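You operate a simulated robot arm through the tools that you are given. There is no shell and no other tool. Be economical: measure what you need, move in short steps, check, and stop when the job is done.

Carry out the task below with a simulated two-armed robot. There is one attempt and no reset: what you move stays moved.

TASK
Fetch the green dotted bag from the top of the long table and set it on the shelf under the long table. Open the socks drawer, take the orange socks on the top of the long table and put it away in the inside of the socks drawer and shut the drawer again. Fetch the green bottle and stand it on the top of the drawer cabinet. Take the blue lead from the top of the long table and put it on the yellow book. The order is free. Set down upright: green bottle.

Only the result counts: the job must be done as asked and must still hold three seconds after the hand-in. Knocking over, shifting, dropping, spilling or breaking anything else fails it.

THE ROBOT
Two 7-joint arms with fingered hands on one trunk, on a base that drives. Base frame: it is fixed to the floor where the robot stands at the start and does not move with it; the origin is under the middle of the robot, x ahead of it, y to its left, z up; the surface under the hand at the start is at about z = 0.76. Lengths are in m, angles in degrees, forces in N, time in s.
The left shoulder is at the start at [0.07, 0.142, 1.064], the right one opposite. With the tool pointing down near the work surface each hand reaches from about 0.42 to 0.8 m from the robot's upright axis, wherever it stands, measured 20 degrees to its own side. Places, roughly: blue lead (10x9x3 cm) [0.6, -0.3, 0.8]; dotted bag [0.5, 0.25, 0.75]; green bottle [0.75, 0.5, 0.75]; inside of the socks drawer [-0.6, -4.9, 0.6]; orange socks (9x7x6 cm) [0.6, 0.1, 0.8]; shelf under the long table [0.6, -0.3, 0.3]; socks drawer [-0.6, -4.9, 0.7]; top of the drawer cabinet [-1.3, 0.3, 0.8]; yellow book [0.5, 0, 0.75]. Payload 3.6 kg a hand.
The tool frame of a hand sits at the grasp point between the pads (the TCP): z along the fingers, y along the line on which they close. The tips reach 0.025 m beyond it. The gripper opens to 0.088 m. The gripper's body begins 0.029 m behind the TCP. The gripper is a hand of 5 fingers: y runs from the thumb to the fingers, the wrist lies at [-0.013, -0.097, -0.162] in the tool frame.
Orientation is that of the tool frame in the base frame, as a unit quaternion [x, y, z, w]. With the fingers straight down and the wrist toward the robot, the tool's x, y and z point along [0, 1, 0], [1, 0, 0] and [0, 0, -1] of the base frame.

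THE INTERFACE
- The arms move only by the tool play_rows. It takes "left_series", "right_series" or both (then of equal length, played together; a hand with none holds still); each is text: rows parted by semicolons, each of 6 numbers parted by spaces: the turn, a rotation vector about the base's x, y, z in rad, then the shift along the base's x, y, z in m. In form: rx ry rz dx dy dz; .... A call has 1 to 10 rows; each row shifts and turns the commanded pose from where the row before left it. Each row takes 0.2 s and may step no farther than 0.05 m and 8.6 degrees from the row before; otherwise, the whole call is refused. A pose out of reach is approached as far as the arm can. The call stops where the force on the tool passes 40 N (or 10 N more than at its start, if that is more) or the arm is blocked; 0.2 s more then pass. In this call time passes only in rows, and 0.2 s behind the last. The reply holds the time, the measured pose of the TCP, the force on the tool along the base axes, the opening and the grip force, in the units named above and with some noise, with the torque about the TCP (base axes, N m) and any sound that the robot's microphone picked up, and new pictures: "show" is both (left out), scene, wrist or none (wrist: the cameras of the hands that moved).
- Cameras (640 x 400 px; columns grow to the right, rows downward): "scene" is now at [0.1306, 0.0082, 1.2799]; the picture's right is [0.11, -0.99, 0.00], its down [-0.68, -0.08, -0.73] and it looks along [0.72, 0.08, -0.69] (base axes); focal length 231 px, centre (320, 200). "left" rides on the left gripper at [-0.059, -0.079, -0.105] in its tool frame; the picture's right is [-0.73, -0.32, 0.61], its down [0.62, -0.68, 0.38] and it looks along [0.29, 0.66, 0.70] (tool axes); focal length 234 px, centre (320, 200). "right" rides on the right gripper at [0.059, -0.079, -0.105] in its tool frame; the picture's right is [-0.73, 0.32, -0.61], its down [-0.62, -0.68, 0.38] and it looks along [-0.29, 0.66, 0.70] (tool axes); focal length 234 px, centre (320, 200).
- move_column(by): slides the trunk up (or, below 0, down) by that many m; the arms and the scene camera ride with it, the base frame stays. It gives what a move gives, with no picture.
- base_move(legs): drives the robot by 1 to 6 legs, each [ahead, left, turn to the left] in m, m and degrees, along the robot's own axes; the way and the turn of a leg run together, so that a leg with both is an arc; at most 1.5 m and 180 degrees a leg. The arms and the cameras ride along, it lands a little off, and it stops where it bumps. It gives what a move gives, and a new picture of the scene camera.
- move_fingers(index, middle, ring, little, thumb_bend, thumb_turn, hand): sets how far each is bent, from 0 (flat) to 1 (curled in); at 0.3 the hand is open as for a grip, at 0.7 the pads meet at the TCP. One left out holds its place. A second passes; each finger stops where it meets its share of the squeeze, and holds until it gets a number again. It is the only way to open and close the hand. It gives what a move gives, with no picture; readings hold the bend of each and the force on index, middle, ring, little, thumb and palm. thumb_turn goes from beside the hand (0) to across from the fingers (1), as for a grip.
- aim_head(pan, tilt): turns the head with the scene camera to pan (to the left, within 86 degrees either way) and tilt (down, from -29 to 69), counted from straight ahead of the robot. It gives what a move gives, and a new picture of the scene camera.
- pixel_to_xyz(camera, pixels): for up to 12 pixels [column, row] of the newest picture of that camera ("zoom" is the newest enlarged one), the place [x, y, z] in the base frame of the surface seen there, good to about 0.003 m. It takes no simulated time.
- enlarge(camera, box): a new picture of the part [left, top, right, bottom] of that camera's present view, enlarged. It takes no simulated time.
- hand_in(): hands the job in; it is judged then, once.

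Go step by step. Measure first, check grasps and placings, and put right what went wrong. The budget is 110 turns and 260 pictures, counting those below and the enlarged ones. Unless the task says otherwise, let go and move clear before handing in.

The tools are called after ">>>" as a command line: name --argument value ..., lists and objects as JSON in quotes. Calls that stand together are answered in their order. play_rows: Moves the arms, as the interface text tells. Its arguments: {"type":"object","properties":{"left_series":{"type":"string"},"right_series":{"type":"string"},"show":{"type":"string","enum":["both","scene","wrist","none"]}},"required":[]} The other tools are called the same way: move_column (by) slides the trunk up or down; move_fingers (index, middle, ring, little, thumb_bend, thumb_turn, hand) moves the fingers one by one; base_move (legs) drives the base; aim_head (pan, tilt) turns the head that bears the scene camera; pixel_to_xyz (camera, pixels) gives the place of the surface under pixels of a picture; enlarge (camera, box) takes an enlarged picture of a part of a camera's view; hand_in () hands the job in.

At the start:

```text
clock: 0.0
left_tcp_pos: [0.526, 0.2359, 1.1015]
left_ee_rot: [0.707, 0.707, -0.001, 0.0]
left_force: [-0.2, 0.4, 0.1]
left_wrist_torque: [0.01, 0.0, 0.0]
left_width: 0.0878
left_grip_force: 0.1
left_shape: jaw
left_bend: [0.3, 0.3, 0.3, 0.3, 0.3, 0.98]
left_finger forces: [0.1, 0.0, 0.1, 0.1, 0.0, 0.0]
right_tcp_pos: [0.5295, -0.2039, 1.0345]
right_ee_rot: [0.707, 0.707, 0.001, 0.0]
right_force: [-0.6, 0.2, 0.0]
right_wrist_torque: [-0.03, 0.0, 0.02]
right_width: 0.0877
right_grip_force: 0.0
right_shape: jaw
right_bend: [0.3, 0.3, 0.3, 0.3, 0.3, 0.98]
right_finger forces: [0.1, 0.0, 0.1, 0.1, 0.0, 0.0]
trunk travel left (down, up): [-0.6, 0.34]
robot x, y, heading: [-0.0012, 0.0002, 0.0]
head pan, tilt: [6.5, 43.3]
```

scene: 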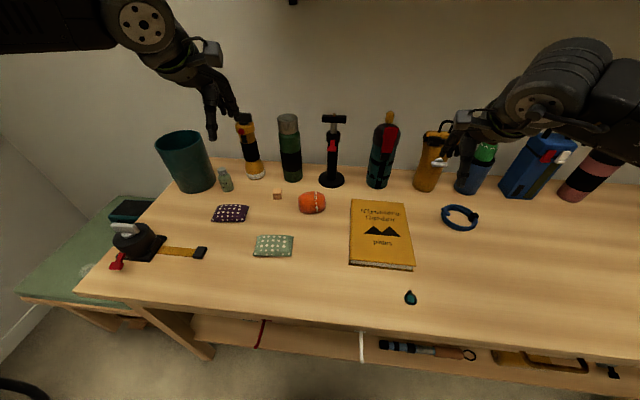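
right: 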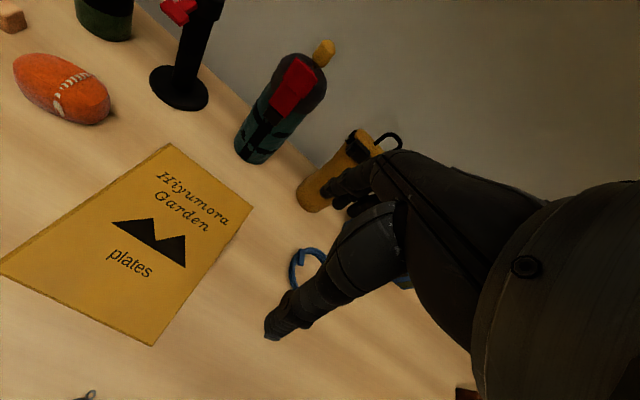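
left: 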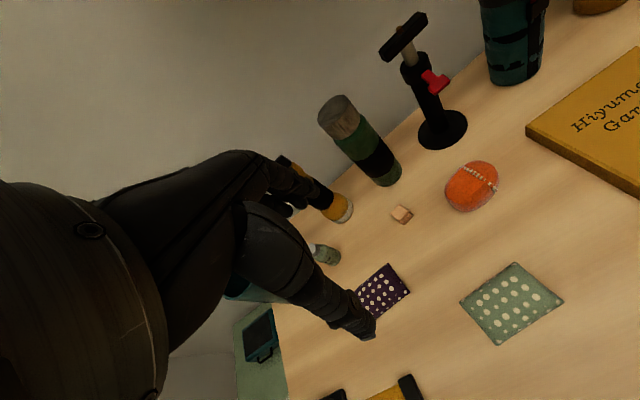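

The scene shows the dotted bag near (273,246), orange socks (312,203), blue lead (460,217), book (380,233), and two bottle candidates at (290,148) and (225,180). I'll measure these first.

>>> pixel_to_xyz --camera "scene" --pixels '[[273, 246], [312, 203], [460, 228], [445, 212], [380, 233], [290, 165], [289, 122], [225, 182], [225, 172], [190, 160], [254, 246], [293, 246]]'

>>> enlarge --camera "scene" --box '[140, 100, 340, 280]'

>>> enlarge --camera "scene" --box '[340, 180, 640, 390]'

>>> pixel_to_xyz --camera "scene" --pixels '[[273, 236], [273, 257], [352, 200], [403, 203], [350, 263], [412, 268], [460, 205], [478, 218], [442, 215], [300, 345], [450, 350], [560, 365]]'

```text
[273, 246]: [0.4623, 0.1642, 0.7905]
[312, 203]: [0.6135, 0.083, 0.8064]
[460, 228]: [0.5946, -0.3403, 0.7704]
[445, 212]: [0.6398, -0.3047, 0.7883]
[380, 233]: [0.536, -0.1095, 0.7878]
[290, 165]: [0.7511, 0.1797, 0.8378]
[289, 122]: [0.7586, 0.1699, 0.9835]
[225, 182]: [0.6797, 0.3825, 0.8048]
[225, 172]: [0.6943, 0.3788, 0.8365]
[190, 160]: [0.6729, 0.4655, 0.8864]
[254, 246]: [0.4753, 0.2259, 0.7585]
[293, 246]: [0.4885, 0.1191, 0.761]
```

```text
2.22 times, centred on (240, 190) of scene
```

zoom: 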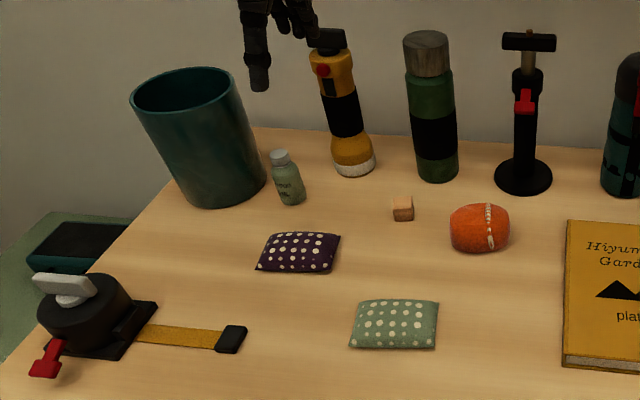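

```text
1.90 times, centred on (490, 285) of scene
```

zoom: 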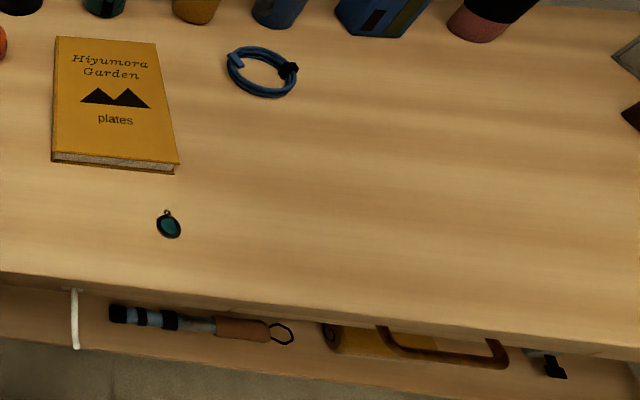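

```text
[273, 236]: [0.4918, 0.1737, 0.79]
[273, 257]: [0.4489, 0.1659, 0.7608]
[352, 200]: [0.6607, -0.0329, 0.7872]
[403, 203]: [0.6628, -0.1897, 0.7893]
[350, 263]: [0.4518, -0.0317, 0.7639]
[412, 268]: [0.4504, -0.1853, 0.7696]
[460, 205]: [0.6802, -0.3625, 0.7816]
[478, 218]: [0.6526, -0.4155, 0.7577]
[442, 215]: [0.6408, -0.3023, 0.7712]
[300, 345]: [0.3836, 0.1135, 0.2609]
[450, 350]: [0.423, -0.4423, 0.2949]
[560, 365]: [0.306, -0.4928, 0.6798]
```

The small green bottle at (0.69,0.38) matches the hint best, so it is the target and the tall flask isn't. Next I'll look closely at the lead.

>>> enlarge --camera "scene" --box '[410, 170, 510, 240]'

>>> enlarge --camera "scene" --box '[90, 280, 330, 400]'

```text
5.71 times, centred on (460, 205) of scene
```

zoom: 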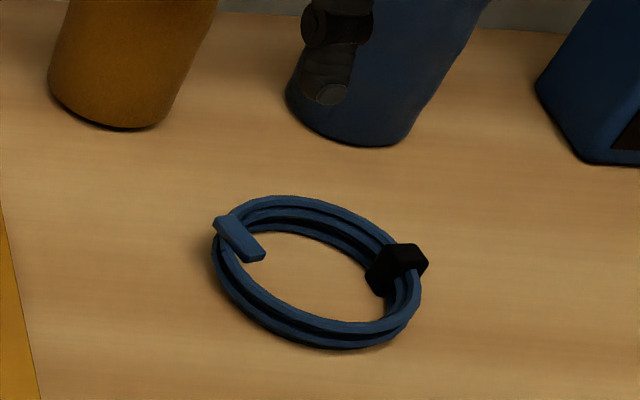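

```text
2.67 times, centred on (210, 340) of scene
```

zoom: 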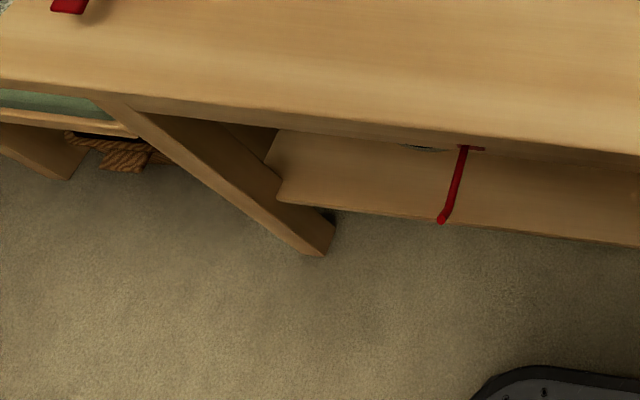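

Now exact ring points, using scene sub-pixels.

>>> pixel_to_xyz --camera "scene" --pixels '[[442.5, 215], [445, 221], [454, 206.3], [454.8, 208], [476.5, 220.5], [463.5, 228.5], [463.5, 226.5], [458.3, 217.3], [452, 218], [431, 192], [464.4, 195.5], [475, 213]]'

```text
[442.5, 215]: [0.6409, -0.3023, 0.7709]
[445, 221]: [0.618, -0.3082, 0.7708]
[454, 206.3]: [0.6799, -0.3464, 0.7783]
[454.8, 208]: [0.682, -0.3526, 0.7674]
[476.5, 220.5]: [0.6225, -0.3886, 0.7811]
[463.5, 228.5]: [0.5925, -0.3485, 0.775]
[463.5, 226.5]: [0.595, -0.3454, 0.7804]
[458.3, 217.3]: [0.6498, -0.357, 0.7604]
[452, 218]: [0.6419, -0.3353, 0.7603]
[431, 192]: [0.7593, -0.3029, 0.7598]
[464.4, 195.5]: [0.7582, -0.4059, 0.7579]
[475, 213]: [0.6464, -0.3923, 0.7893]
```

Ring centre is about (0.638,-0.348), with the table at 0.760 and the ring top at 0.782. I'll pinch its far side with the thumb in the hole, with the fingers partly closed to stay clear of the flasks.

>>> move_fingers --hand "right" --index 0.43 --middle 0.43 --ring 0.43 --little 0.43

>>> play_rows --right_series "0 0 0 0.03 -0.029 -0.016; 0 0 0 0.03 -0.029 -0.016; 0 0 0 0.03 -0.029 -0.016; 0 0 0 0.03 -0.029 -0.016; 0 0 0 0.03 -0.029 -0.016" --show "both"

```text
clock: 1.0
left_tcp_pos: [0.5254, 0.2363, 1.1005]
left_ee_rot: [0.707, 0.707, 0.0, 0.0]
left_force: [0.7, 0.2, 0.2]
left_wrist_torque: [0.0, 0.01, 0.01]
left_width: 0.0875
left_grip_force: 0.2
left_shape: jaw
left_bend: [0.3, 0.3, 0.3, 0.3, 0.3, 0.98]
left_finger forces: [0.1, 0.0, 0.0, 0.0, 0.0, 0.0]
right_tcp_pos: [0.5278, -0.2039, 1.0358]
right_ee_rot: [0.707, 0.707, 0.0, 0.0]
right_force: [0.0, -0.6, -0.2]
right_wrist_torque: [-0.02, 0.0, 0.06]
right_width: 0.0708
right_grip_force: 0.0
right_shape: fingers
right_bend: [0.43, 0.43, 0.43, 0.43, 0.3, 0.98]
right_finger forces: [0.1, 0.1, 0.0, 0.1, 0.1, 0.1]
trunk travel left (down, up): [-0.6, 0.34]
robot x, y, heading: [0.0028, -0.001, 0.1]
head pan, tilt: [6.5, 43.3]
```

```text
clock: 2.2
left_tcp_pos: [0.5266, 0.2358, 1.1006]
left_ee_rot: [0.707, 0.707, 0.0, 0.0]
left_force: [0.3, -0.1, -0.1]
left_wrist_torque: [-0.01, 0.03, 0.0]
left_width: 0.0877
left_grip_force: 0.1
left_shape: jaw
left_bend: [0.3, 0.3, 0.3, 0.3, 0.3, 0.98]
left_finger forces: [0.1, 0.1, 0.1, 0.0, 0.0, 0.0]
right_tcp_pos: [0.6823, -0.3497, 0.9559]
right_ee_rot: [0.706, 0.708, 0.0, -0.001]
right_force: [-0.1, 0.8, -0.1]
right_wrist_torque: [-0.03, 0.01, 0.01]
right_width: 0.0709
right_grip_force: 0.1
right_shape: fingers
right_bend: [0.43, 0.43, 0.43, 0.43, 0.3, 0.98]
right_finger forces: [0.0, 0.0, 0.0, 0.0, 0.1, 0.0]
trunk travel left (down, up): [-0.6, 0.34]
robot x, y, heading: [0.0006, 0.0029, 0.1]
head pan, tilt: [6.5, 43.3]
```

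scene: 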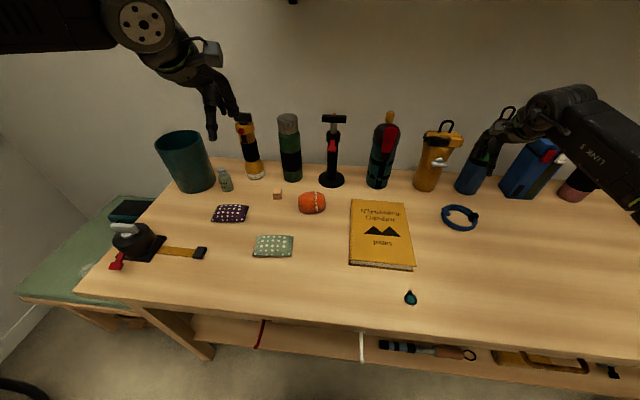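
right: 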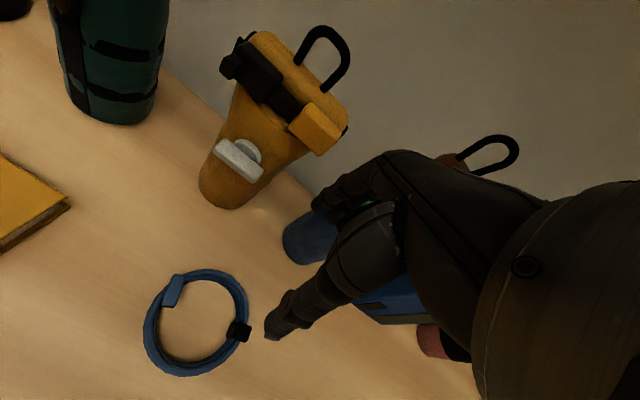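

The hand is above the ring with the flasks close behind it. I'll measure their protruding parts before descending.

>>> pixel_to_xyz --camera "right" --pixels '[[235, 155], [310, 130], [235, 195], [300, 235], [325, 245], [270, 330], [335, 195], [205, 320], [170, 290], [240, 330]]'

>>> enlarge --camera "scene" --box '[400, 90, 560, 240]'

```text
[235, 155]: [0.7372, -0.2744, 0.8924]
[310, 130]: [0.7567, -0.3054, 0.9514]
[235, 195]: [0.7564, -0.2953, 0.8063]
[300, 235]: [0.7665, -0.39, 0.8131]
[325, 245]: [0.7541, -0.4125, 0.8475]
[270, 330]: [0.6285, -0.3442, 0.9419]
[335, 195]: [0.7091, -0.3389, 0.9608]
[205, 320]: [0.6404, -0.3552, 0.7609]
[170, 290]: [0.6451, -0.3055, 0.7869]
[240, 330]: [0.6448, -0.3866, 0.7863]
```

```text
2.67 times, centred on (480, 165) of scene
```

zoom: 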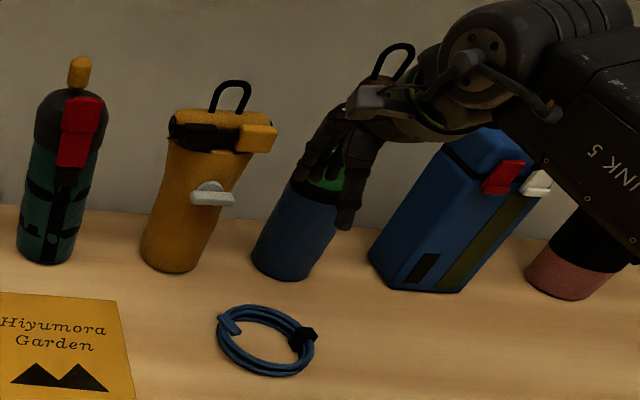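

Obstacles start at x≥0.737, so TCP x=0.675 gives clearance. Descending.

>>> play_rows --right_series "0 0 0 -0.006 0 -0.04; 0 0 0 0 0 -0.04; 0 0 0 0 0 -0.04; 0 0 0 0 0 -0.03" --show "both"

```text
clock: 3.2
left_tcp_pos: [0.5257, 0.2351, 1.1027]
left_ee_rot: [0.707, 0.707, 0.0, 0.0]
left_force: [-0.4, 0.2, 0.3]
left_wrist_torque: [0.01, 0.01, 0.01]
left_width: 0.0875
left_grip_force: 0.0
left_shape: jaw
left_bend: [0.3, 0.3, 0.3, 0.3, 0.3, 0.98]
left_finger forces: [0.0, 0.0, 0.0, 0.0, 0.1, 0.1]
right_tcp_pos: [0.6746, -0.3503, 0.8055]
right_ee_rot: [0.707, 0.707, 0.0, 0.0]
right_force: [-0.3, 0.7, 0.1]
right_wrist_torque: [-0.01, -0.01, -0.03]
right_width: 0.0707
right_grip_force: 0.0
right_shape: fingers
right_bend: [0.43, 0.43, 0.43, 0.43, 0.3, 0.98]
right_finger forces: [0.0, 0.1, 0.0, 0.0, 0.0, 0.0]
trunk travel left (down, up): [-0.6, 0.34]
robot x, y, heading: [0.0027, -0.0017, 0.2]
head pan, tilt: [6.5, 43.3]
```

scene: 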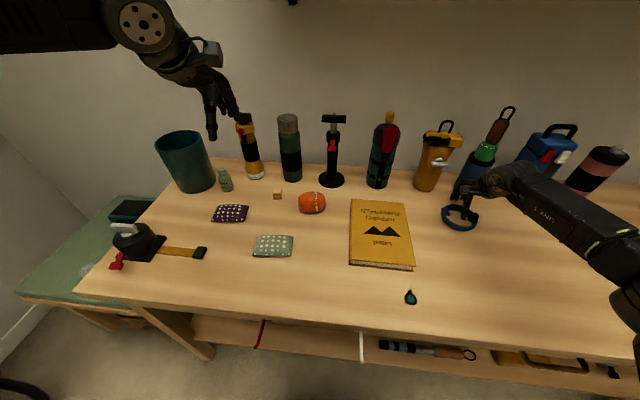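
right: 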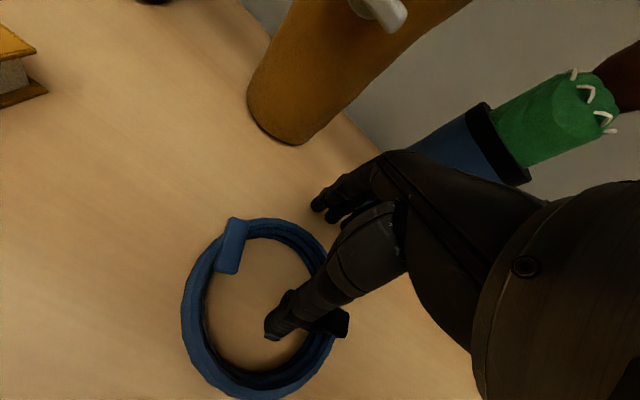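

The thumb (280,320) is over the hole and the fingers are beyond the ring. I'll lower 18 mm and close.

>>> play_rows --right_series "0 0 0 0 0 -0.01; 0 0 0 0 0 -0.008" --show "wrist"

>>> move_fingers --hand "right" --index 0.75 --middle 0.75 --ring 0.75 --little 0.75 --thumb_bend 0.75

>>> play_rows --right_series "0 0 0 0 0 0.03; 0 0 0 0 0 0.03" --show "both"

```text
clock: 3.8
left_tcp_pos: [0.5238, 0.2353, 1.1014]
left_ee_rot: [0.707, 0.707, 0.0, 0.001]
left_force: [0.0, -0.6, 0.0]
left_wrist_torque: [0.03, -0.03, -0.01]
left_width: 0.0878
left_grip_force: 0.0
left_shape: jaw
left_bend: [0.3, 0.3, 0.3, 0.3, 0.3, 0.98]
left_finger forces: [0.0, 0.0, 0.0, 0.0, 0.0, 0.0]
right_tcp_pos: [0.6739, -0.3491, 0.7878]
right_ee_rot: [0.707, 0.707, 0.0, 0.001]
right_force: [0.8, 0.1, 2.3]
right_wrist_torque: [-0.04, -0.12, -0.01]
right_width: 0.0709
right_grip_force: 1.3
right_shape: fingers
right_bend: [0.43, 0.42, 0.43, 0.43, 0.3, 0.98]
right_finger forces: [0.0, 2.2, 0.1, 0.0, 0.0, 0.1]
trunk travel left (down, up): [-0.6, 0.34]
robot x, y, heading: [-0.0012, -0.0006, -0.1]
head pan, tilt: [6.5, 43.3]
```

right: 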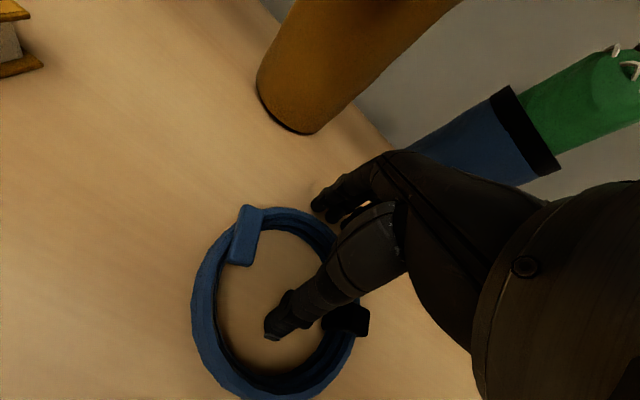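

```text
clock: 4.8
left_tcp_pos: [0.5245, 0.2363, 1.1015]
left_ee_rot: [0.707, 0.707, 0.0, 0.0]
left_force: [0.4, 0.0, 0.6]
left_wrist_torque: [0.04, -0.02, -0.01]
left_width: 0.0878
left_grip_force: 0.0
left_shape: jaw
left_bend: [0.3, 0.3, 0.3, 0.3, 0.3, 0.98]
left_finger forces: [0.0, 0.1, 0.0, 0.0, 0.0, 0.0]
right_tcp_pos: [0.6734, -0.3505, 0.7878]
right_ee_rot: [0.707, 0.708, 0.0, 0.0]
right_force: [-1.0, 0.4, -0.2]
right_wrist_torque: [0.02, 0.03, 0.04]
right_width: 0.0042
right_grip_force: 9.3
right_shape: fingers
right_bend: [0.74, 0.74, 0.75, 0.75, 0.65, 0.96]
right_finger forces: [6.6, 2.0, 0.2, 0.0, 8.9, 0.0]
trunk travel left (down, up): [-0.6, 0.34]
robot x, y, heading: [0.0012, -0.0004, 0.3]
head pan, tilt: [6.5, 43.3]
```

```text
clock: 5.4
left_tcp_pos: [0.5248, 0.2352, 1.1015]
left_ee_rot: [0.707, 0.707, 0.0, 0.0]
left_force: [0.5, 0.5, 0.1]
left_wrist_torque: [-0.03, -0.02, 0.01]
left_width: 0.0878
left_grip_force: 0.0
left_shape: jaw
left_bend: [0.3, 0.3, 0.3, 0.3, 0.3, 0.98]
left_finger forces: [0.0, 0.0, 0.0, 0.0, 0.0, 0.0]
right_tcp_pos: [0.6731, -0.3483, 0.8476]
right_ee_rot: [0.707, 0.708, 0.0, 0.001]
right_force: [-0.9, -0.6, -0.3]
right_wrist_torque: [-0.04, -0.04, 0.01]
right_width: 0.0039
right_grip_force: 8.6
right_shape: fingers
right_bend: [0.74, 0.74, 0.75, 0.75, 0.65, 0.96]
right_finger forces: [7.0, 2.0, 0.1, 0.1, 9.2, 0.0]
trunk travel left (down, up): [-0.6, 0.34]
robot x, y, heading: [-0.0016, -0.0023, -0.2]
head pan, tilt: [6.5, 43.3]
```

scene: 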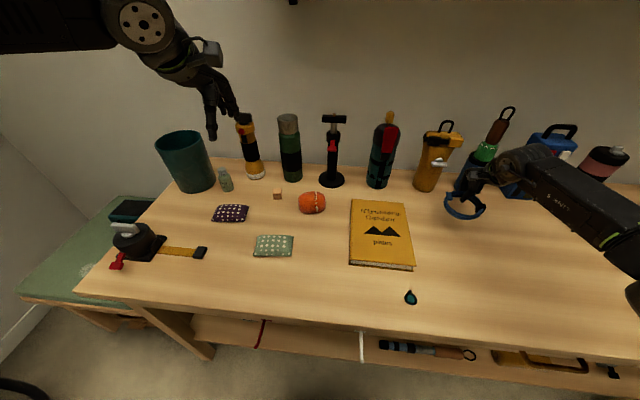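
right: 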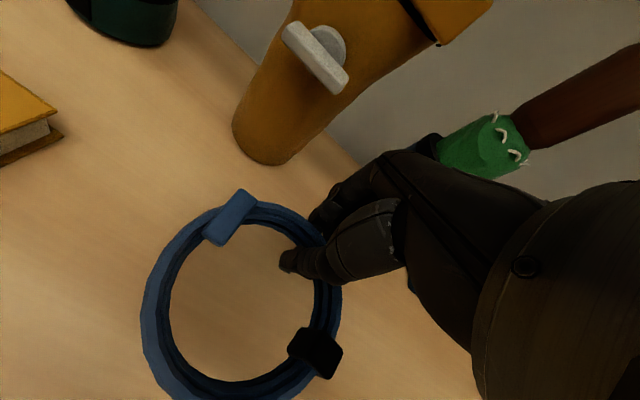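

The ring is held. I'll carry it over the book at TCP about (0.597,-0.11).

>>> play_rows --right_series "0 0 0 -0.038 0 0.01; 0 0 0 -0.038 0.02 0; 0 0 0 0 0.045 0; 0 0 0 0 0.045 0; 0 0 0 0 0.045 0; 0 0 0 0 0.045 0; 0 0 0 0 0.04 0" --show "both"

```text
clock: 7.0
left_tcp_pos: [0.5262, 0.2366, 1.1017]
left_ee_rot: [0.707, 0.708, 0.0, 0.001]
left_force: [-0.1, 0.6, -0.4]
left_wrist_torque: [0.04, 0.04, -0.03]
left_width: 0.0875
left_grip_force: 0.0
left_shape: jaw
left_bend: [0.3, 0.3, 0.3, 0.3, 0.3, 0.98]
left_finger forces: [0.0, 0.0, 0.0, 0.1, 0.0, 0.0]
right_tcp_pos: [0.5986, -0.107, 0.8572]
right_ee_rot: [0.707, 0.707, 0.0, 0.0]
right_force: [-0.2, 0.5, -1.3]
right_wrist_torque: [-0.05, -0.02, 0.03]
right_width: 0.0039
right_grip_force: 9.0
right_shape: fingers
right_bend: [0.74, 0.74, 0.75, 0.75, 0.65, 0.96]
right_finger forces: [7.1, 2.1, 0.0, 0.0, 9.1, 0.0]
trunk travel left (down, up): [-0.6, 0.34]
robot x, y, heading: [0.0014, 0.0023, 0.1]
head pan, tilt: [6.5, 43.3]
```

scene: 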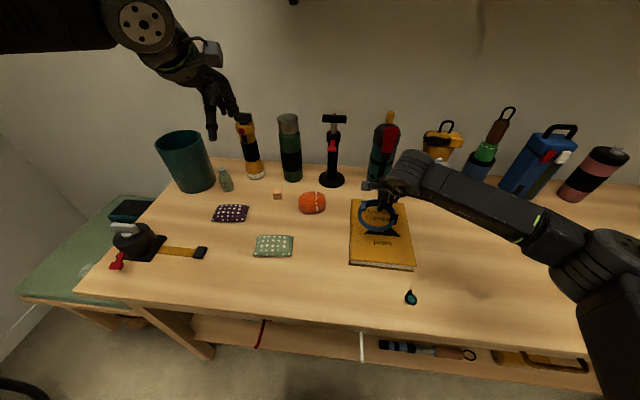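
right: 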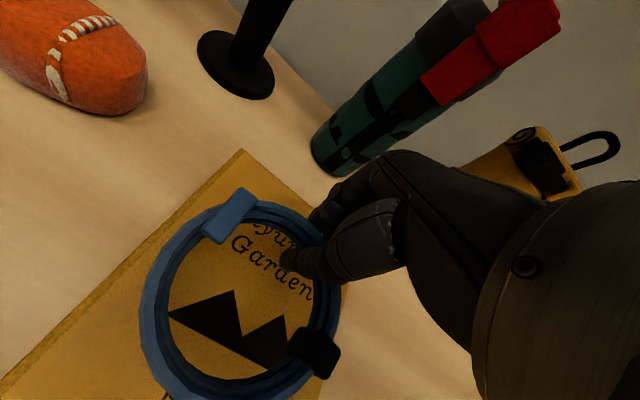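

The ring hangs level over the book. I'll lower to z≈0.818 and release.

>>> play_rows --right_series "0 0 0 -0.005 0 -0.02; 0 0 0 -0.005 0 -0.012; 0 0 0 0 0 -0.007" --show "none"

>>> move_fingers --hand "right" --index 0.48 --middle 0.48 --ring 0.48 --little 0.48 --thumb_bend 0.45

>>> play_rows --right_series "0 0 0 0 0 0.03; 0 0 0 0 0 0.04; 0 0 0 -0.02 0 0.04; 0 0 0 -0.03 -0.02 0.03; 0 0 0 -0.03 -0.04 0.0; 0 0 0 0 -0.04 0.0" --show "both"

```text
clock: 7.8
left_tcp_pos: [0.5244, 0.235, 1.1022]
left_ee_rot: [0.707, 0.707, -0.001, 0.0]
left_force: [0.0, -0.6, 0.1]
left_wrist_torque: [0.01, 0.03, 0.01]
left_width: 0.0878
left_grip_force: 0.0
left_shape: jaw
left_bend: [0.3, 0.3, 0.3, 0.3, 0.3, 0.98]
left_finger forces: [0.0, 0.0, 0.0, 0.0, 0.0, 0.1]
right_tcp_pos: [0.5873, -0.1085, 0.818]
right_ee_rot: [0.707, 0.707, 0.0, 0.0]
right_force: [0.8, -0.5, 0.8]
right_wrist_torque: [0.01, 0.03, -0.01]
right_width: 0.0039
right_grip_force: 8.9
right_shape: fingers
right_bend: [0.74, 0.74, 0.75, 0.75, 0.65, 0.96]
right_finger forces: [6.9, 2.1, 0.0, 0.0, 9.0, 0.0]
trunk travel left (down, up): [-0.6, 0.34]
robot x, y, heading: [0.001, 0.0028, 0.2]
head pan, tilt: [6.5, 43.3]
```

```text
clock: 8.8
left_tcp_pos: [0.5255, 0.2355, 1.1015]
left_ee_rot: [0.707, 0.707, 0.0, 0.0]
left_force: [0.2, -0.2, -0.4]
left_wrist_torque: [0.0, 0.0, 0.0]
left_width: 0.0879
left_grip_force: 0.1
left_shape: jaw
left_bend: [0.3, 0.3, 0.3, 0.3, 0.3, 0.98]
left_finger forces: [0.0, 0.1, 0.1, 0.0, 0.0, 0.0]
right_tcp_pos: [0.5873, -0.1085, 0.8192]
right_ee_rot: [0.708, 0.707, 0.0, 0.0]
right_force: [0.5, -0.1, -0.1]
right_wrist_torque: [0.01, -0.04, -0.03]
right_width: 0.0489
right_grip_force: 0.1
right_shape: fingers
right_bend: [0.48, 0.48, 0.48, 0.48, 0.45, 0.97]
right_finger forces: [0.0, 0.1, 0.0, 0.0, 0.0, 0.0]
trunk travel left (down, up): [-0.6, 0.34]
robot x, y, heading: [0.0017, 0.0018, 0.1]
head pan, tilt: [6.5, 43.3]
```

```text
clock: 10.2
left_tcp_pos: [0.5247, 0.2346, 1.1019]
left_ee_rot: [0.707, 0.707, 0.0, -0.001]
left_force: [-0.8, -0.7, -0.1]
left_wrist_torque: [0.01, 0.01, 0.04]
left_width: 0.0878
left_grip_force: 0.0
left_shape: jaw
left_bend: [0.3, 0.3, 0.3, 0.3, 0.3, 0.98]
left_finger forces: [0.1, 0.0, 0.1, 0.0, 0.1, 0.0]
right_tcp_pos: [0.5085, -0.2079, 0.9563]
right_ee_rot: [0.706, 0.708, 0.001, 0.0]
right_force: [-0.3, 1.1, -0.6]
right_wrist_torque: [0.02, -0.01, 0.01]
right_width: 0.049
right_grip_force: 0.0
right_shape: fingers
right_bend: [0.48, 0.48, 0.48, 0.48, 0.45, 0.97]
right_finger forces: [0.1, 0.0, 0.1, 0.0, 0.1, 0.1]
trunk travel left (down, up): [-0.6, 0.34]
robot x, y, heading: [0.0029, -0.0, -0.1]
head pan, tilt: [6.5, 43.3]
```

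scene: 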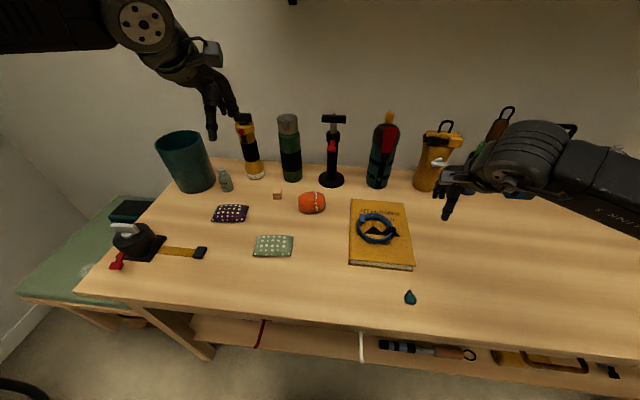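
right: 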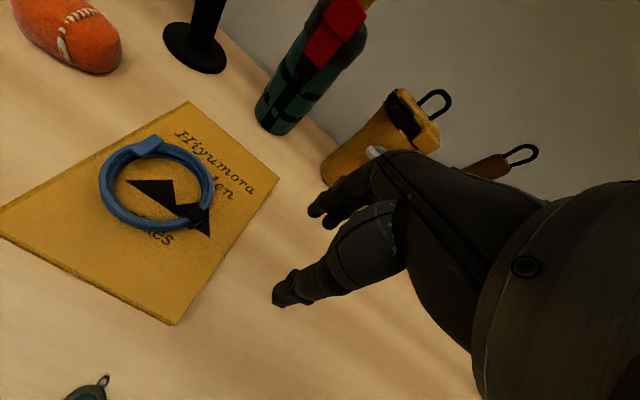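

The lead lies on the book at (376,229). Next is the dotted bag with the left hand, so I'll move above it and measure the table and shelf edges.

>>> play_rows --left_series "0 0 0 -0.0134 -0.0165 -0.0425; 0 0 0 -0.0134 -0.0165 -0.0425; 0 0 0 -0.0134 -0.0165 -0.0425; 0 0 0 -0.0134 -0.0165 -0.0425" --show "both"

>>> pixel_to_xyz --camera "scene" --pixels '[[300, 305], [300, 318], [300, 335], [300, 350], [300, 355], [215, 335], [235, 330], [262, 330], [258, 347], [361, 335], [361, 360], [320, 350]]'

>>> pixel_to_xyz --camera "left" --pixels '[[320, 200], [400, 200], [400, 300], [480, 200], [480, 300], [560, 200], [560, 300], [440, 240]]'

```text
clock: 11.2
left_tcp_pos: [0.4727, 0.1721, 0.9295]
left_ee_rot: [0.707, 0.707, 0.0, 0.0]
left_force: [0.1, -0.2, 0.6]
left_wrist_torque: [0.04, 0.02, 0.03]
left_width: 0.0879
left_grip_force: 0.0
left_shape: jaw
left_bend: [0.3, 0.3, 0.3, 0.3, 0.3, 0.98]
left_finger forces: [0.0, 0.0, 0.0, 0.0, 0.1, 0.0]
right_tcp_pos: [0.5111, -0.2069, 0.956]
right_ee_rot: [0.707, 0.707, 0.0, -0.001]
right_force: [-0.6, 0.5, 0.5]
right_wrist_torque: [0.01, 0.01, 0.01]
right_width: 0.0491
right_grip_force: 0.0
right_shape: fingers
right_bend: [0.48, 0.48, 0.48, 0.48, 0.45, 0.97]
right_finger forces: [0.0, 0.0, 0.0, 0.1, 0.0, 0.1]
trunk travel left (down, up): [-0.6, 0.34]
robot x, y, heading: [-0.0044, -0.0002, -0.1]
head pan, tilt: [6.5, 43.3]
```

scene: 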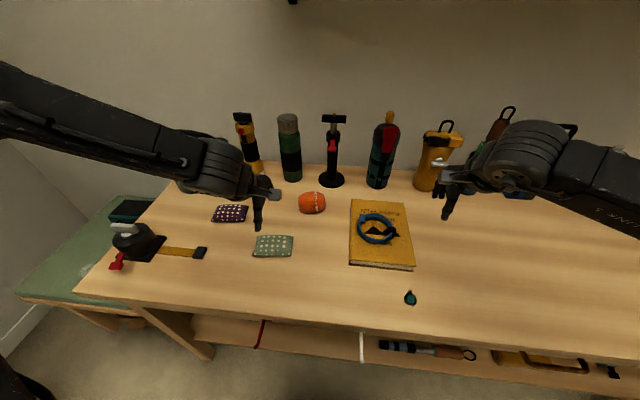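
left: 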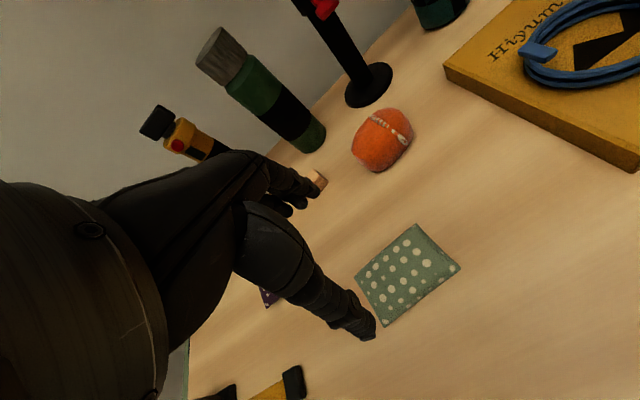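

```text
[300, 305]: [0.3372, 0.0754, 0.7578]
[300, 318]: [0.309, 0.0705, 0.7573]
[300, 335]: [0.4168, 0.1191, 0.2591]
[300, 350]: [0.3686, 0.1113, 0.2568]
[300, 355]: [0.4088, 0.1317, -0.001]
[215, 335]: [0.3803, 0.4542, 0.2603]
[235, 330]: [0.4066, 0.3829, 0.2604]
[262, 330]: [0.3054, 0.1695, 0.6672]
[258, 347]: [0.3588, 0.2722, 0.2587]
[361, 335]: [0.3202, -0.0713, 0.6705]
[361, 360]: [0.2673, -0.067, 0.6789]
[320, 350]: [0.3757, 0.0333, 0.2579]
```

```text
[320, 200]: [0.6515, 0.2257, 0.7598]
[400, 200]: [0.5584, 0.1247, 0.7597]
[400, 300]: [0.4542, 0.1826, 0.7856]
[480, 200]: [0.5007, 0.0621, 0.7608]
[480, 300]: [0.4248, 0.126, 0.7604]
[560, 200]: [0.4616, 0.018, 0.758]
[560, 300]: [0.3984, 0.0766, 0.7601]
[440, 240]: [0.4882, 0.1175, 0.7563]
```

The shelf surface is z≈0.26 with its front edge at x≈0.365, and hooks hang under the table edge at y=0.17 and -0.07. Now the bag's corners.

>>> pixel_to_xyz --camera "left" --pixels '[[359, 278], [419, 228], [457, 267], [383, 322], [405, 270], [388, 250], [440, 245], [420, 294], [370, 303]]'

```text
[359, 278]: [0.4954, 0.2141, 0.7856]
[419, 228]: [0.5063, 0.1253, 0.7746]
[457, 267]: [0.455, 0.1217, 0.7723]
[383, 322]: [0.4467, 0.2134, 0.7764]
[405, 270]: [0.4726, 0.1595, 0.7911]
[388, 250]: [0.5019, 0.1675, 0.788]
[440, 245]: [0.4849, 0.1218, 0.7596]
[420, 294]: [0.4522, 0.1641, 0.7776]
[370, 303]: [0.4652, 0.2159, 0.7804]
```

Bag centre is about (0.476,0.169), 65 mm wide along x. Descending to z≈0.79 and grasping.

>>> play_rows --left_series "0 0 0 0.003 -0.002 -0.04; 0 0 0 0 0 -0.04; 0 0 0 0 0 -0.04; 0 0 0 0 0 -0.02" --show "wrist"

>>> move_fingers --hand "left" --index 0.7 --middle 0.7 --ring 0.7 --little 0.7 --thumb_bend 0.7

>>> play_rows --left_series "0 0 0 0 0 0.04; 0 0 0 0 0 0.04; 0 0 0 0 0 0.04; 0 0 0 0 0 0.04" --show "both"

```text
clock: 12.2
left_tcp_pos: [0.4746, 0.1681, 0.7903]
left_ee_rot: [0.707, 0.707, 0.001, 0.001]
left_force: [1.1, -0.2, 1.2]
left_wrist_torque: [0.0, -0.05, 0.01]
left_width: 0.0878
left_grip_force: 0.1
left_shape: jaw
left_bend: [0.3, 0.3, 0.3, 0.3, 0.3, 0.98]
left_finger forces: [1.0, 0.0, 0.0, 0.1, 0.0, 0.0]
right_tcp_pos: [0.5096, -0.2061, 0.9574]
right_ee_rot: [0.707, 0.707, 0.0, 0.001]
right_force: [-0.1, -0.4, -0.5]
right_wrist_torque: [0.0, -0.02, 0.01]
right_width: 0.0493
right_grip_force: 0.0
right_shape: fingers
right_bend: [0.48, 0.48, 0.48, 0.48, 0.45, 0.97]
right_finger forces: [0.0, 0.0, 0.0, 0.1, 0.1, 0.1]
trunk travel left (down, up): [-0.6, 0.34]
robot x, y, heading: [-0.0017, -0.0025, 0.0]
head pan, tilt: [6.5, 43.3]
```

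left: 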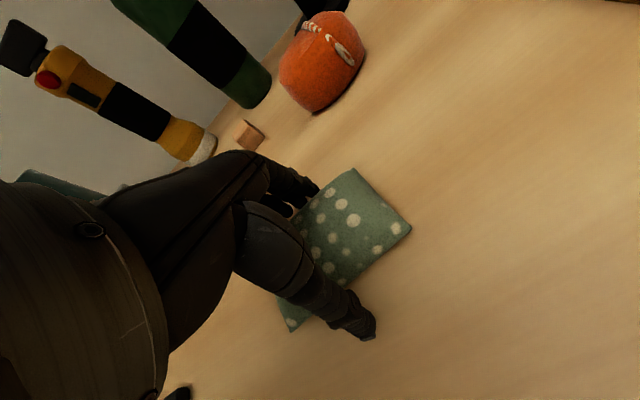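

```text
clock: 13.2
left_tcp_pos: [0.4751, 0.1678, 0.7917]
left_ee_rot: [0.707, 0.707, 0.0, -0.001]
left_force: [3.5, -0.7, 5.6]
left_wrist_torque: [0.03, -0.21, -0.05]
left_width: 0.0613
left_grip_force: 32.0
left_shape: fingers
left_bend: [0.49, 0.57, 0.59, 0.63, 0.41, 0.91]
left_finger forces: [10.9, 8.6, 7.0, 6.6, 31.1, 0.0]
right_tcp_pos: [0.5095, -0.2062, 0.9564]
right_ee_rot: [0.707, 0.707, 0.0, 0.0]
right_force: [0.5, 0.0, -0.1]
right_wrist_torque: [0.02, 0.0, -0.02]
right_width: 0.0492
right_grip_force: 0.0
right_shape: fingers
right_bend: [0.48, 0.48, 0.48, 0.48, 0.45, 0.97]
right_finger forces: [0.1, 0.1, 0.0, 0.0, 0.1, 0.0]
trunk travel left (down, up): [-0.6, 0.34]
robot x, y, heading: [0.0003, 0.0015, 0.1]
head pan, tilt: [6.5, 43.3]
```

```text
clock: 14.2
left_tcp_pos: [0.475, 0.1683, 0.9531]
left_ee_rot: [0.707, 0.707, 0.0, 0.0]
left_force: [-0.1, 0.0, 0.6]
left_wrist_torque: [-0.01, 0.01, -0.03]
left_width: 0.0607
left_grip_force: 30.9
left_shape: fingers
left_bend: [0.5, 0.58, 0.6, 0.64, 0.41, 0.91]
left_finger forces: [10.2, 7.6, 6.3, 5.8, 31.0, 0.1]
right_tcp_pos: [0.5094, -0.2079, 0.9563]
right_ee_rot: [0.707, 0.707, 0.0, 0.0]
right_force: [-1.1, -0.7, 0.4]
right_wrist_torque: [0.02, -0.02, -0.05]
right_width: 0.0491
right_grip_force: 0.0
right_shape: fingers
right_bend: [0.48, 0.48, 0.48, 0.48, 0.45, 0.97]
right_finger forces: [0.1, 0.0, 0.1, 0.0, 0.1, 0.1]
trunk travel left (down, up): [-0.6, 0.34]
robot x, y, heading: [0.0032, -0.001, 0.1]
head pan, tilt: [6.5, 43.3]
```

scene: 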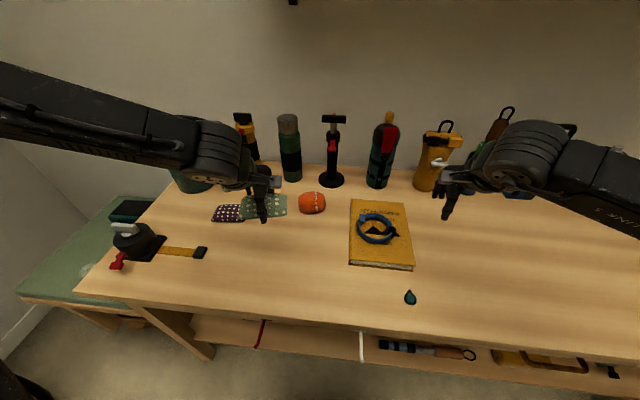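
left: 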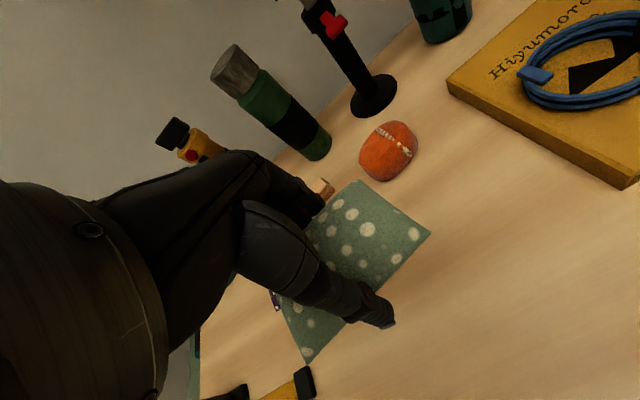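

The bag is held firmly. Backing away from the table before lowering the trunk.

>>> base_move --legs '[[-0.45, 0, 0]]'

>>> move_column --by -0.5

>>> aim_head --pan 5 --tilt 25

```text
clock: 16.9
left_tcp_pos: [0.0217, 0.1673, 0.9518]
left_ee_rot: [0.707, 0.707, 0.0, 0.001]
left_force: [-0.2, 0.1, -0.6]
left_wrist_torque: [0.0, -0.02, 0.02]
left_width: 0.0607
left_grip_force: 31.2
left_shape: fingers
left_bend: [0.5, 0.58, 0.6, 0.64, 0.41, 0.91]
left_finger forces: [10.1, 7.7, 6.4, 5.9, 31.0, 0.1]
right_tcp_pos: [0.0548, -0.2078, 0.9567]
right_ee_rot: [0.707, 0.707, 0.0, -0.001]
right_force: [0.2, 0.0, -0.1]
right_wrist_torque: [0.03, 0.03, -0.01]
right_width: 0.0487
right_grip_force: 0.1
right_shape: fingers
right_bend: [0.48, 0.48, 0.48, 0.48, 0.45, 0.97]
right_finger forces: [0.0, 0.0, 0.0, 0.1, 0.0, 0.0]
trunk travel left (down, up): [-0.6, 0.34]
robot x, y, heading: [-0.4558, -0.0021, -0.1]
head pan, tilt: [6.5, 43.3]
```

scene: 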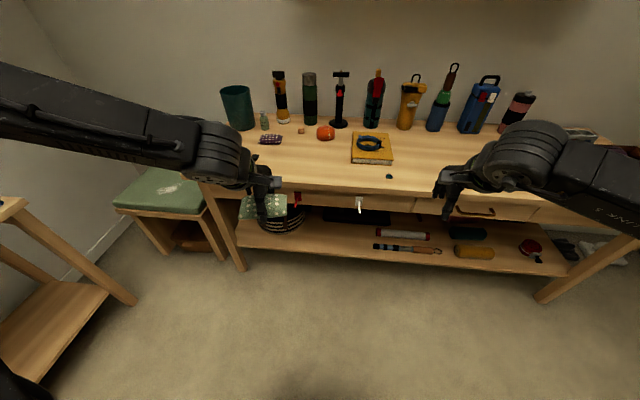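

```text
refused: -0.5 is not a number from -0.4 to 0.4
```

```text
clock: 17.8
left_tcp_pos: [0.0218, 0.1675, 0.9515]
left_ee_rot: [0.707, 0.707, 0.0, 0.0]
left_force: [0.3, 0.2, 0.1]
left_wrist_torque: [-0.01, 0.0, 0.02]
left_width: 0.061
left_grip_force: 30.5
left_shape: fingers
left_bend: [0.5, 0.58, 0.6, 0.64, 0.41, 0.91]
left_finger forces: [10.2, 7.5, 6.4, 5.8, 31.0, 0.0]
right_tcp_pos: [0.0539, -0.2065, 0.9572]
right_ee_rot: [0.707, 0.707, 0.0, 0.0]
right_force: [-0.9, 0.6, -0.2]
right_wrist_torque: [0.03, -0.04, 0.03]
right_width: 0.049
right_grip_force: 0.0
right_shape: fingers
right_bend: [0.48, 0.48, 0.48, 0.48, 0.45, 0.97]
right_finger forces: [0.1, 0.0, 0.1, 0.0, 0.0, 0.0]
trunk travel left (down, up): [-0.6, 0.34]
robot x, y, heading: [-0.4519, 0.0025, -0.2]
head pan, tilt: [5.0, 25.0]
```

scene: 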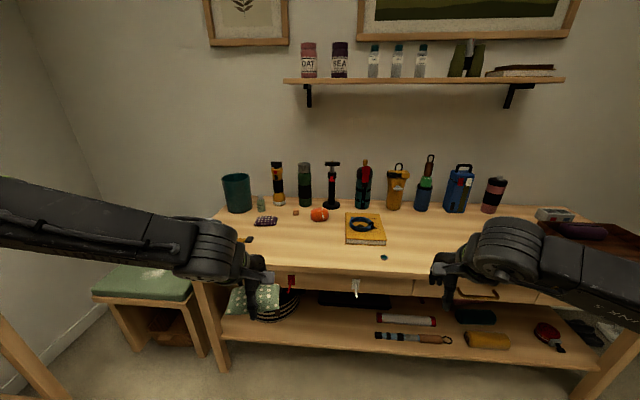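

The shelf has things at the left (a striped basket) and right, and the middle-left looks free. Lowering the trunk in two steps.

>>> move_column --by -0.3

>>> move_column --by -0.2

>>> aim_head --pan 5 --tilt 25

```text
clock: 20.8
left_tcp_pos: [0.0217, 0.1678, 0.6532]
left_ee_rot: [0.707, 0.708, 0.0, 0.0]
left_force: [0.1, 0.9, -0.7]
left_wrist_torque: [0.0, -0.04, 0.01]
left_width: 0.0608
left_grip_force: 30.2
left_shape: fingers
left_bend: [0.5, 0.58, 0.6, 0.64, 0.41, 0.91]
left_finger forces: [10.2, 7.5, 6.4, 5.8, 31.1, 0.0]
right_tcp_pos: [0.0547, -0.207, 0.6577]
right_ee_rot: [0.707, 0.707, 0.0, 0.0]
right_force: [0.7, 0.1, 0.7]
right_wrist_torque: [-0.03, 0.0, 0.02]
right_width: 0.0489
right_grip_force: 0.1
right_shape: fingers
right_bend: [0.48, 0.48, 0.48, 0.48, 0.45, 0.97]
right_finger forces: [0.1, 0.2, 0.0, 0.1, 0.0, 0.1]
trunk travel left (down, up): [-0.3, 0.64]
robot x, y, heading: [-0.4529, 0.0011, 0.0]
head pan, tilt: [5.0, 25.0]
```

```text
clock: 22.9
left_tcp_pos: [0.0213, 0.1668, 0.452]
left_ee_rot: [0.707, 0.707, 0.0, 0.0]
left_force: [-0.2, 0.1, -0.5]
left_wrist_torque: [-0.02, -0.04, 0.02]
left_width: 0.0608
left_grip_force: 30.6
left_shape: fingers
left_bend: [0.5, 0.58, 0.6, 0.64, 0.41, 0.91]
left_finger forces: [10.1, 7.6, 6.4, 5.8, 31.0, 0.1]
right_tcp_pos: [0.0547, -0.2061, 0.4559]
right_ee_rot: [0.707, 0.708, 0.0, 0.0]
right_force: [0.9, -0.2, 1.5]
right_wrist_torque: [-0.01, 0.0, -0.02]
right_width: 0.0491
right_grip_force: 0.1
right_shape: fingers
right_bend: [0.48, 0.48, 0.48, 0.48, 0.45, 0.97]
right_finger forces: [0.0, 0.0, 0.0, 0.0, 0.0, 0.1]
trunk travel left (down, up): [-0.1, 0.84]
robot x, y, heading: [-0.4508, -0.0023, -0.3]
head pan, tilt: [5.0, 25.0]
```

```text
clock: 23.5
left_tcp_pos: [0.0209, 0.1668, 0.4528]
left_ee_rot: [0.707, 0.708, 0.0, 0.0]
left_force: [0.9, 0.2, -0.3]
left_wrist_torque: [-0.02, -0.01, 0.01]
left_width: 0.0609
left_grip_force: 30.7
left_shape: fingers
left_bend: [0.5, 0.58, 0.6, 0.64, 0.41, 0.91]
left_finger forces: [10.2, 7.6, 6.5, 5.8, 31.0, 0.0]
right_tcp_pos: [0.0562, -0.2072, 0.4559]
right_ee_rot: [0.707, 0.707, 0.0, 0.0]
right_force: [0.5, -0.3, -0.1]
right_wrist_torque: [0.02, 0.0, 0.0]
right_width: 0.0489
right_grip_force: 0.0
right_shape: fingers
right_bend: [0.48, 0.48, 0.48, 0.48, 0.45, 0.97]
right_finger forces: [0.1, 0.0, 0.1, 0.0, 0.0, 0.0]
trunk travel left (down, up): [-0.1, 0.84]
robot x, y, heading: [-0.4553, -0.0001, -0.3]
head pan, tilt: [5.0, 25.0]
```

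scene: 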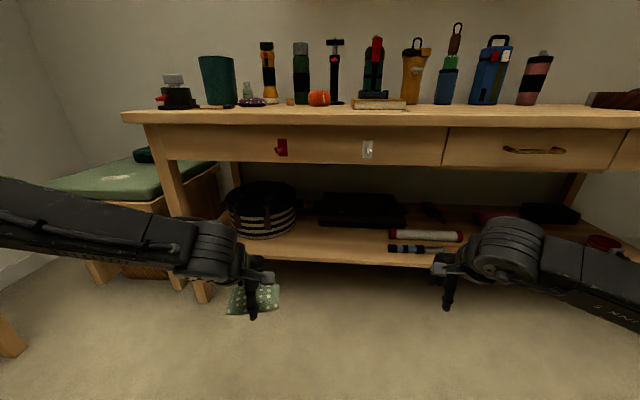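

Now measure the free shelf spot around (335,245), its neighbours and the drawer underside.

>>> pixel_to_xyz --camera "scene" --pixels '[[335, 245], [335, 258], [335, 232], [300, 245], [292, 232], [262, 237], [330, 224], [390, 233], [390, 245], [335, 163], [290, 215], [360, 225]]'

>>> enlarge --camera "scene" --box '[210, 120, 470, 280]'

```text
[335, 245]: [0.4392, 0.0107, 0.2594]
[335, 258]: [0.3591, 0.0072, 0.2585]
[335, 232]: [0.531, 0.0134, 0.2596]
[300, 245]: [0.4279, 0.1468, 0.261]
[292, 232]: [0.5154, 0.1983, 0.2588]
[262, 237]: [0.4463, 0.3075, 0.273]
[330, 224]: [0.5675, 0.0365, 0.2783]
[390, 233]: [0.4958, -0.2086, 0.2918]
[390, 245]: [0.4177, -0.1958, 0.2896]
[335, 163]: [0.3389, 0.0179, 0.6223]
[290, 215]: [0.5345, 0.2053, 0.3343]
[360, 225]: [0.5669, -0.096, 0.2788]
```

```text
2.46 times, centred on (340, 200) of scene
```

zoom: 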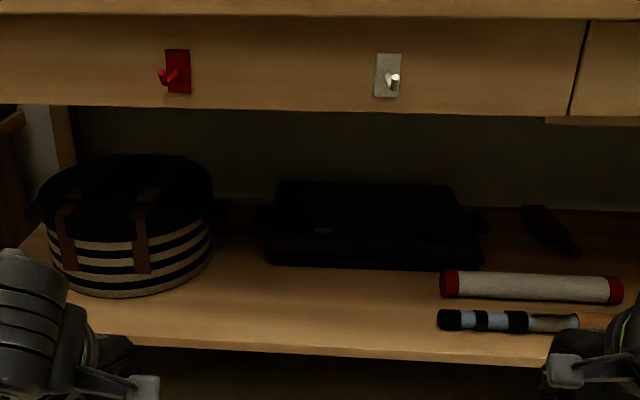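

The free shelf area is x 0.37–0.55, y -0.17 to 0.18. I'll extend the left arm low and pull the right one in, then drive in with a small shift to the right.

>>> play_rows --left_series "0 0 0 0.04 0 -0.02; 0 0 0 0.04 0 -0.025; 0 0 0 0.04 0 -0.025; 0 0 0 0.04 0 -0.025; 0 0 0 0.04 0 -0.025" --right_series "0 0 0 -0.015 0 0; 0 0 0 -0.015 0 0; 0 0 0 -0.015 0 0; 0 0 0 -0.015 0 0; 0 0 0 -0.01 0 0" --show "scene"

>>> base_move --legs '[[0, -0.12, 0]]'

```text
clock: 24.7
left_tcp_pos: [0.1805, 0.1982, 0.356]
left_ee_rot: [0.707, 0.707, 0.0, 0.0]
left_force: [-0.1, 0.2, -0.2]
left_wrist_torque: [-0.02, 0.02, 0.02]
left_width: 0.0608
left_grip_force: 30.0
left_shape: fingers
left_bend: [0.5, 0.58, 0.6, 0.64, 0.41, 0.91]
left_finger forces: [10.3, 7.5, 6.3, 5.8, 30.8, 0.1]
left hand out of reach, approached as far as the arm can: row 4, 5
right_tcp_pos: [-0.0167, -0.2075, 0.4561]
right_ee_rot: [0.707, 0.707, 0.0, 0.0]
right_force: [-0.7, 1.2, 0.2]
right_wrist_torque: [-0.03, 0.0, 0.0]
right_width: 0.049
right_grip_force: 0.2
right_shape: fingers
right_bend: [0.48, 0.48, 0.48, 0.48, 0.45, 0.97]
right_finger forces: [0.1, 0.0, 0.1, 0.1, 0.0, 0.0]
trunk travel left (down, up): [-0.1, 0.84]
robot x, y, heading: [-0.4563, 0.002, 0.2]
head pan, tilt: [5.0, 25.0]
```

scene: 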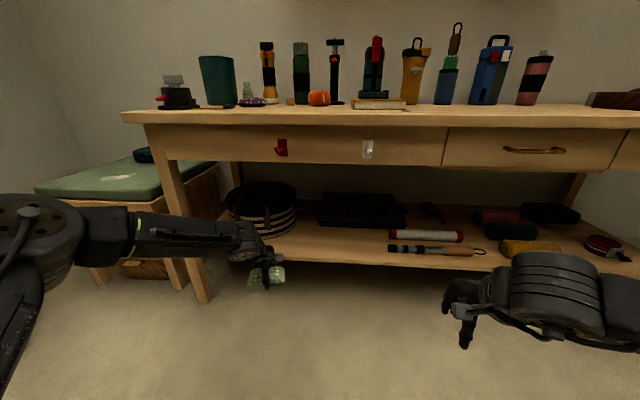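

```text
clock: 25.9
left_tcp_pos: [0.1799, 0.0792, 0.3574]
left_ee_rot: [0.707, 0.707, 0.0, 0.0]
left_force: [0.4, -0.3, 0.5]
left_wrist_torque: [-0.01, -0.01, 0.02]
left_width: 0.0607
left_grip_force: 30.1
left_shape: fingers
left_bend: [0.5, 0.58, 0.6, 0.64, 0.41, 0.91]
left_finger forces: [10.3, 7.5, 6.3, 5.8, 30.8, 0.1]
right_tcp_pos: [-0.017, -0.3246, 0.4562]
right_ee_rot: [0.707, 0.707, -0.001, 0.0]
right_force: [0.4, -0.7, 0.1]
right_wrist_torque: [0.01, -0.02, 0.04]
right_width: 0.0489
right_grip_force: 0.0
right_shape: fingers
right_bend: [0.48, 0.48, 0.48, 0.48, 0.45, 0.97]
right_finger forces: [0.1, 0.1, 0.0, 0.1, 0.0, 0.0]
trunk travel left (down, up): [-0.1, 0.84]
robot x, y, heading: [-0.4558, -0.119, 0.0]
head pan, tilt: [5.0, 25.0]
```

scene: 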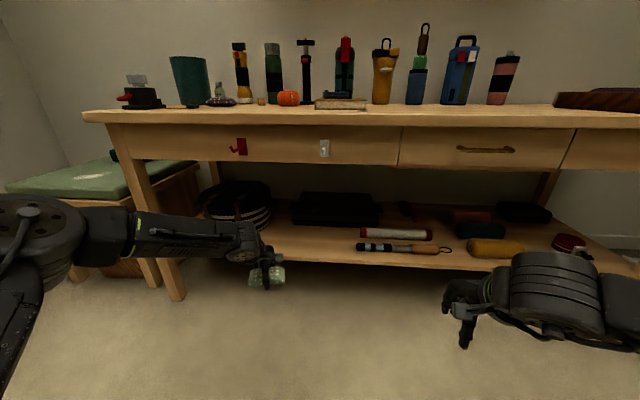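

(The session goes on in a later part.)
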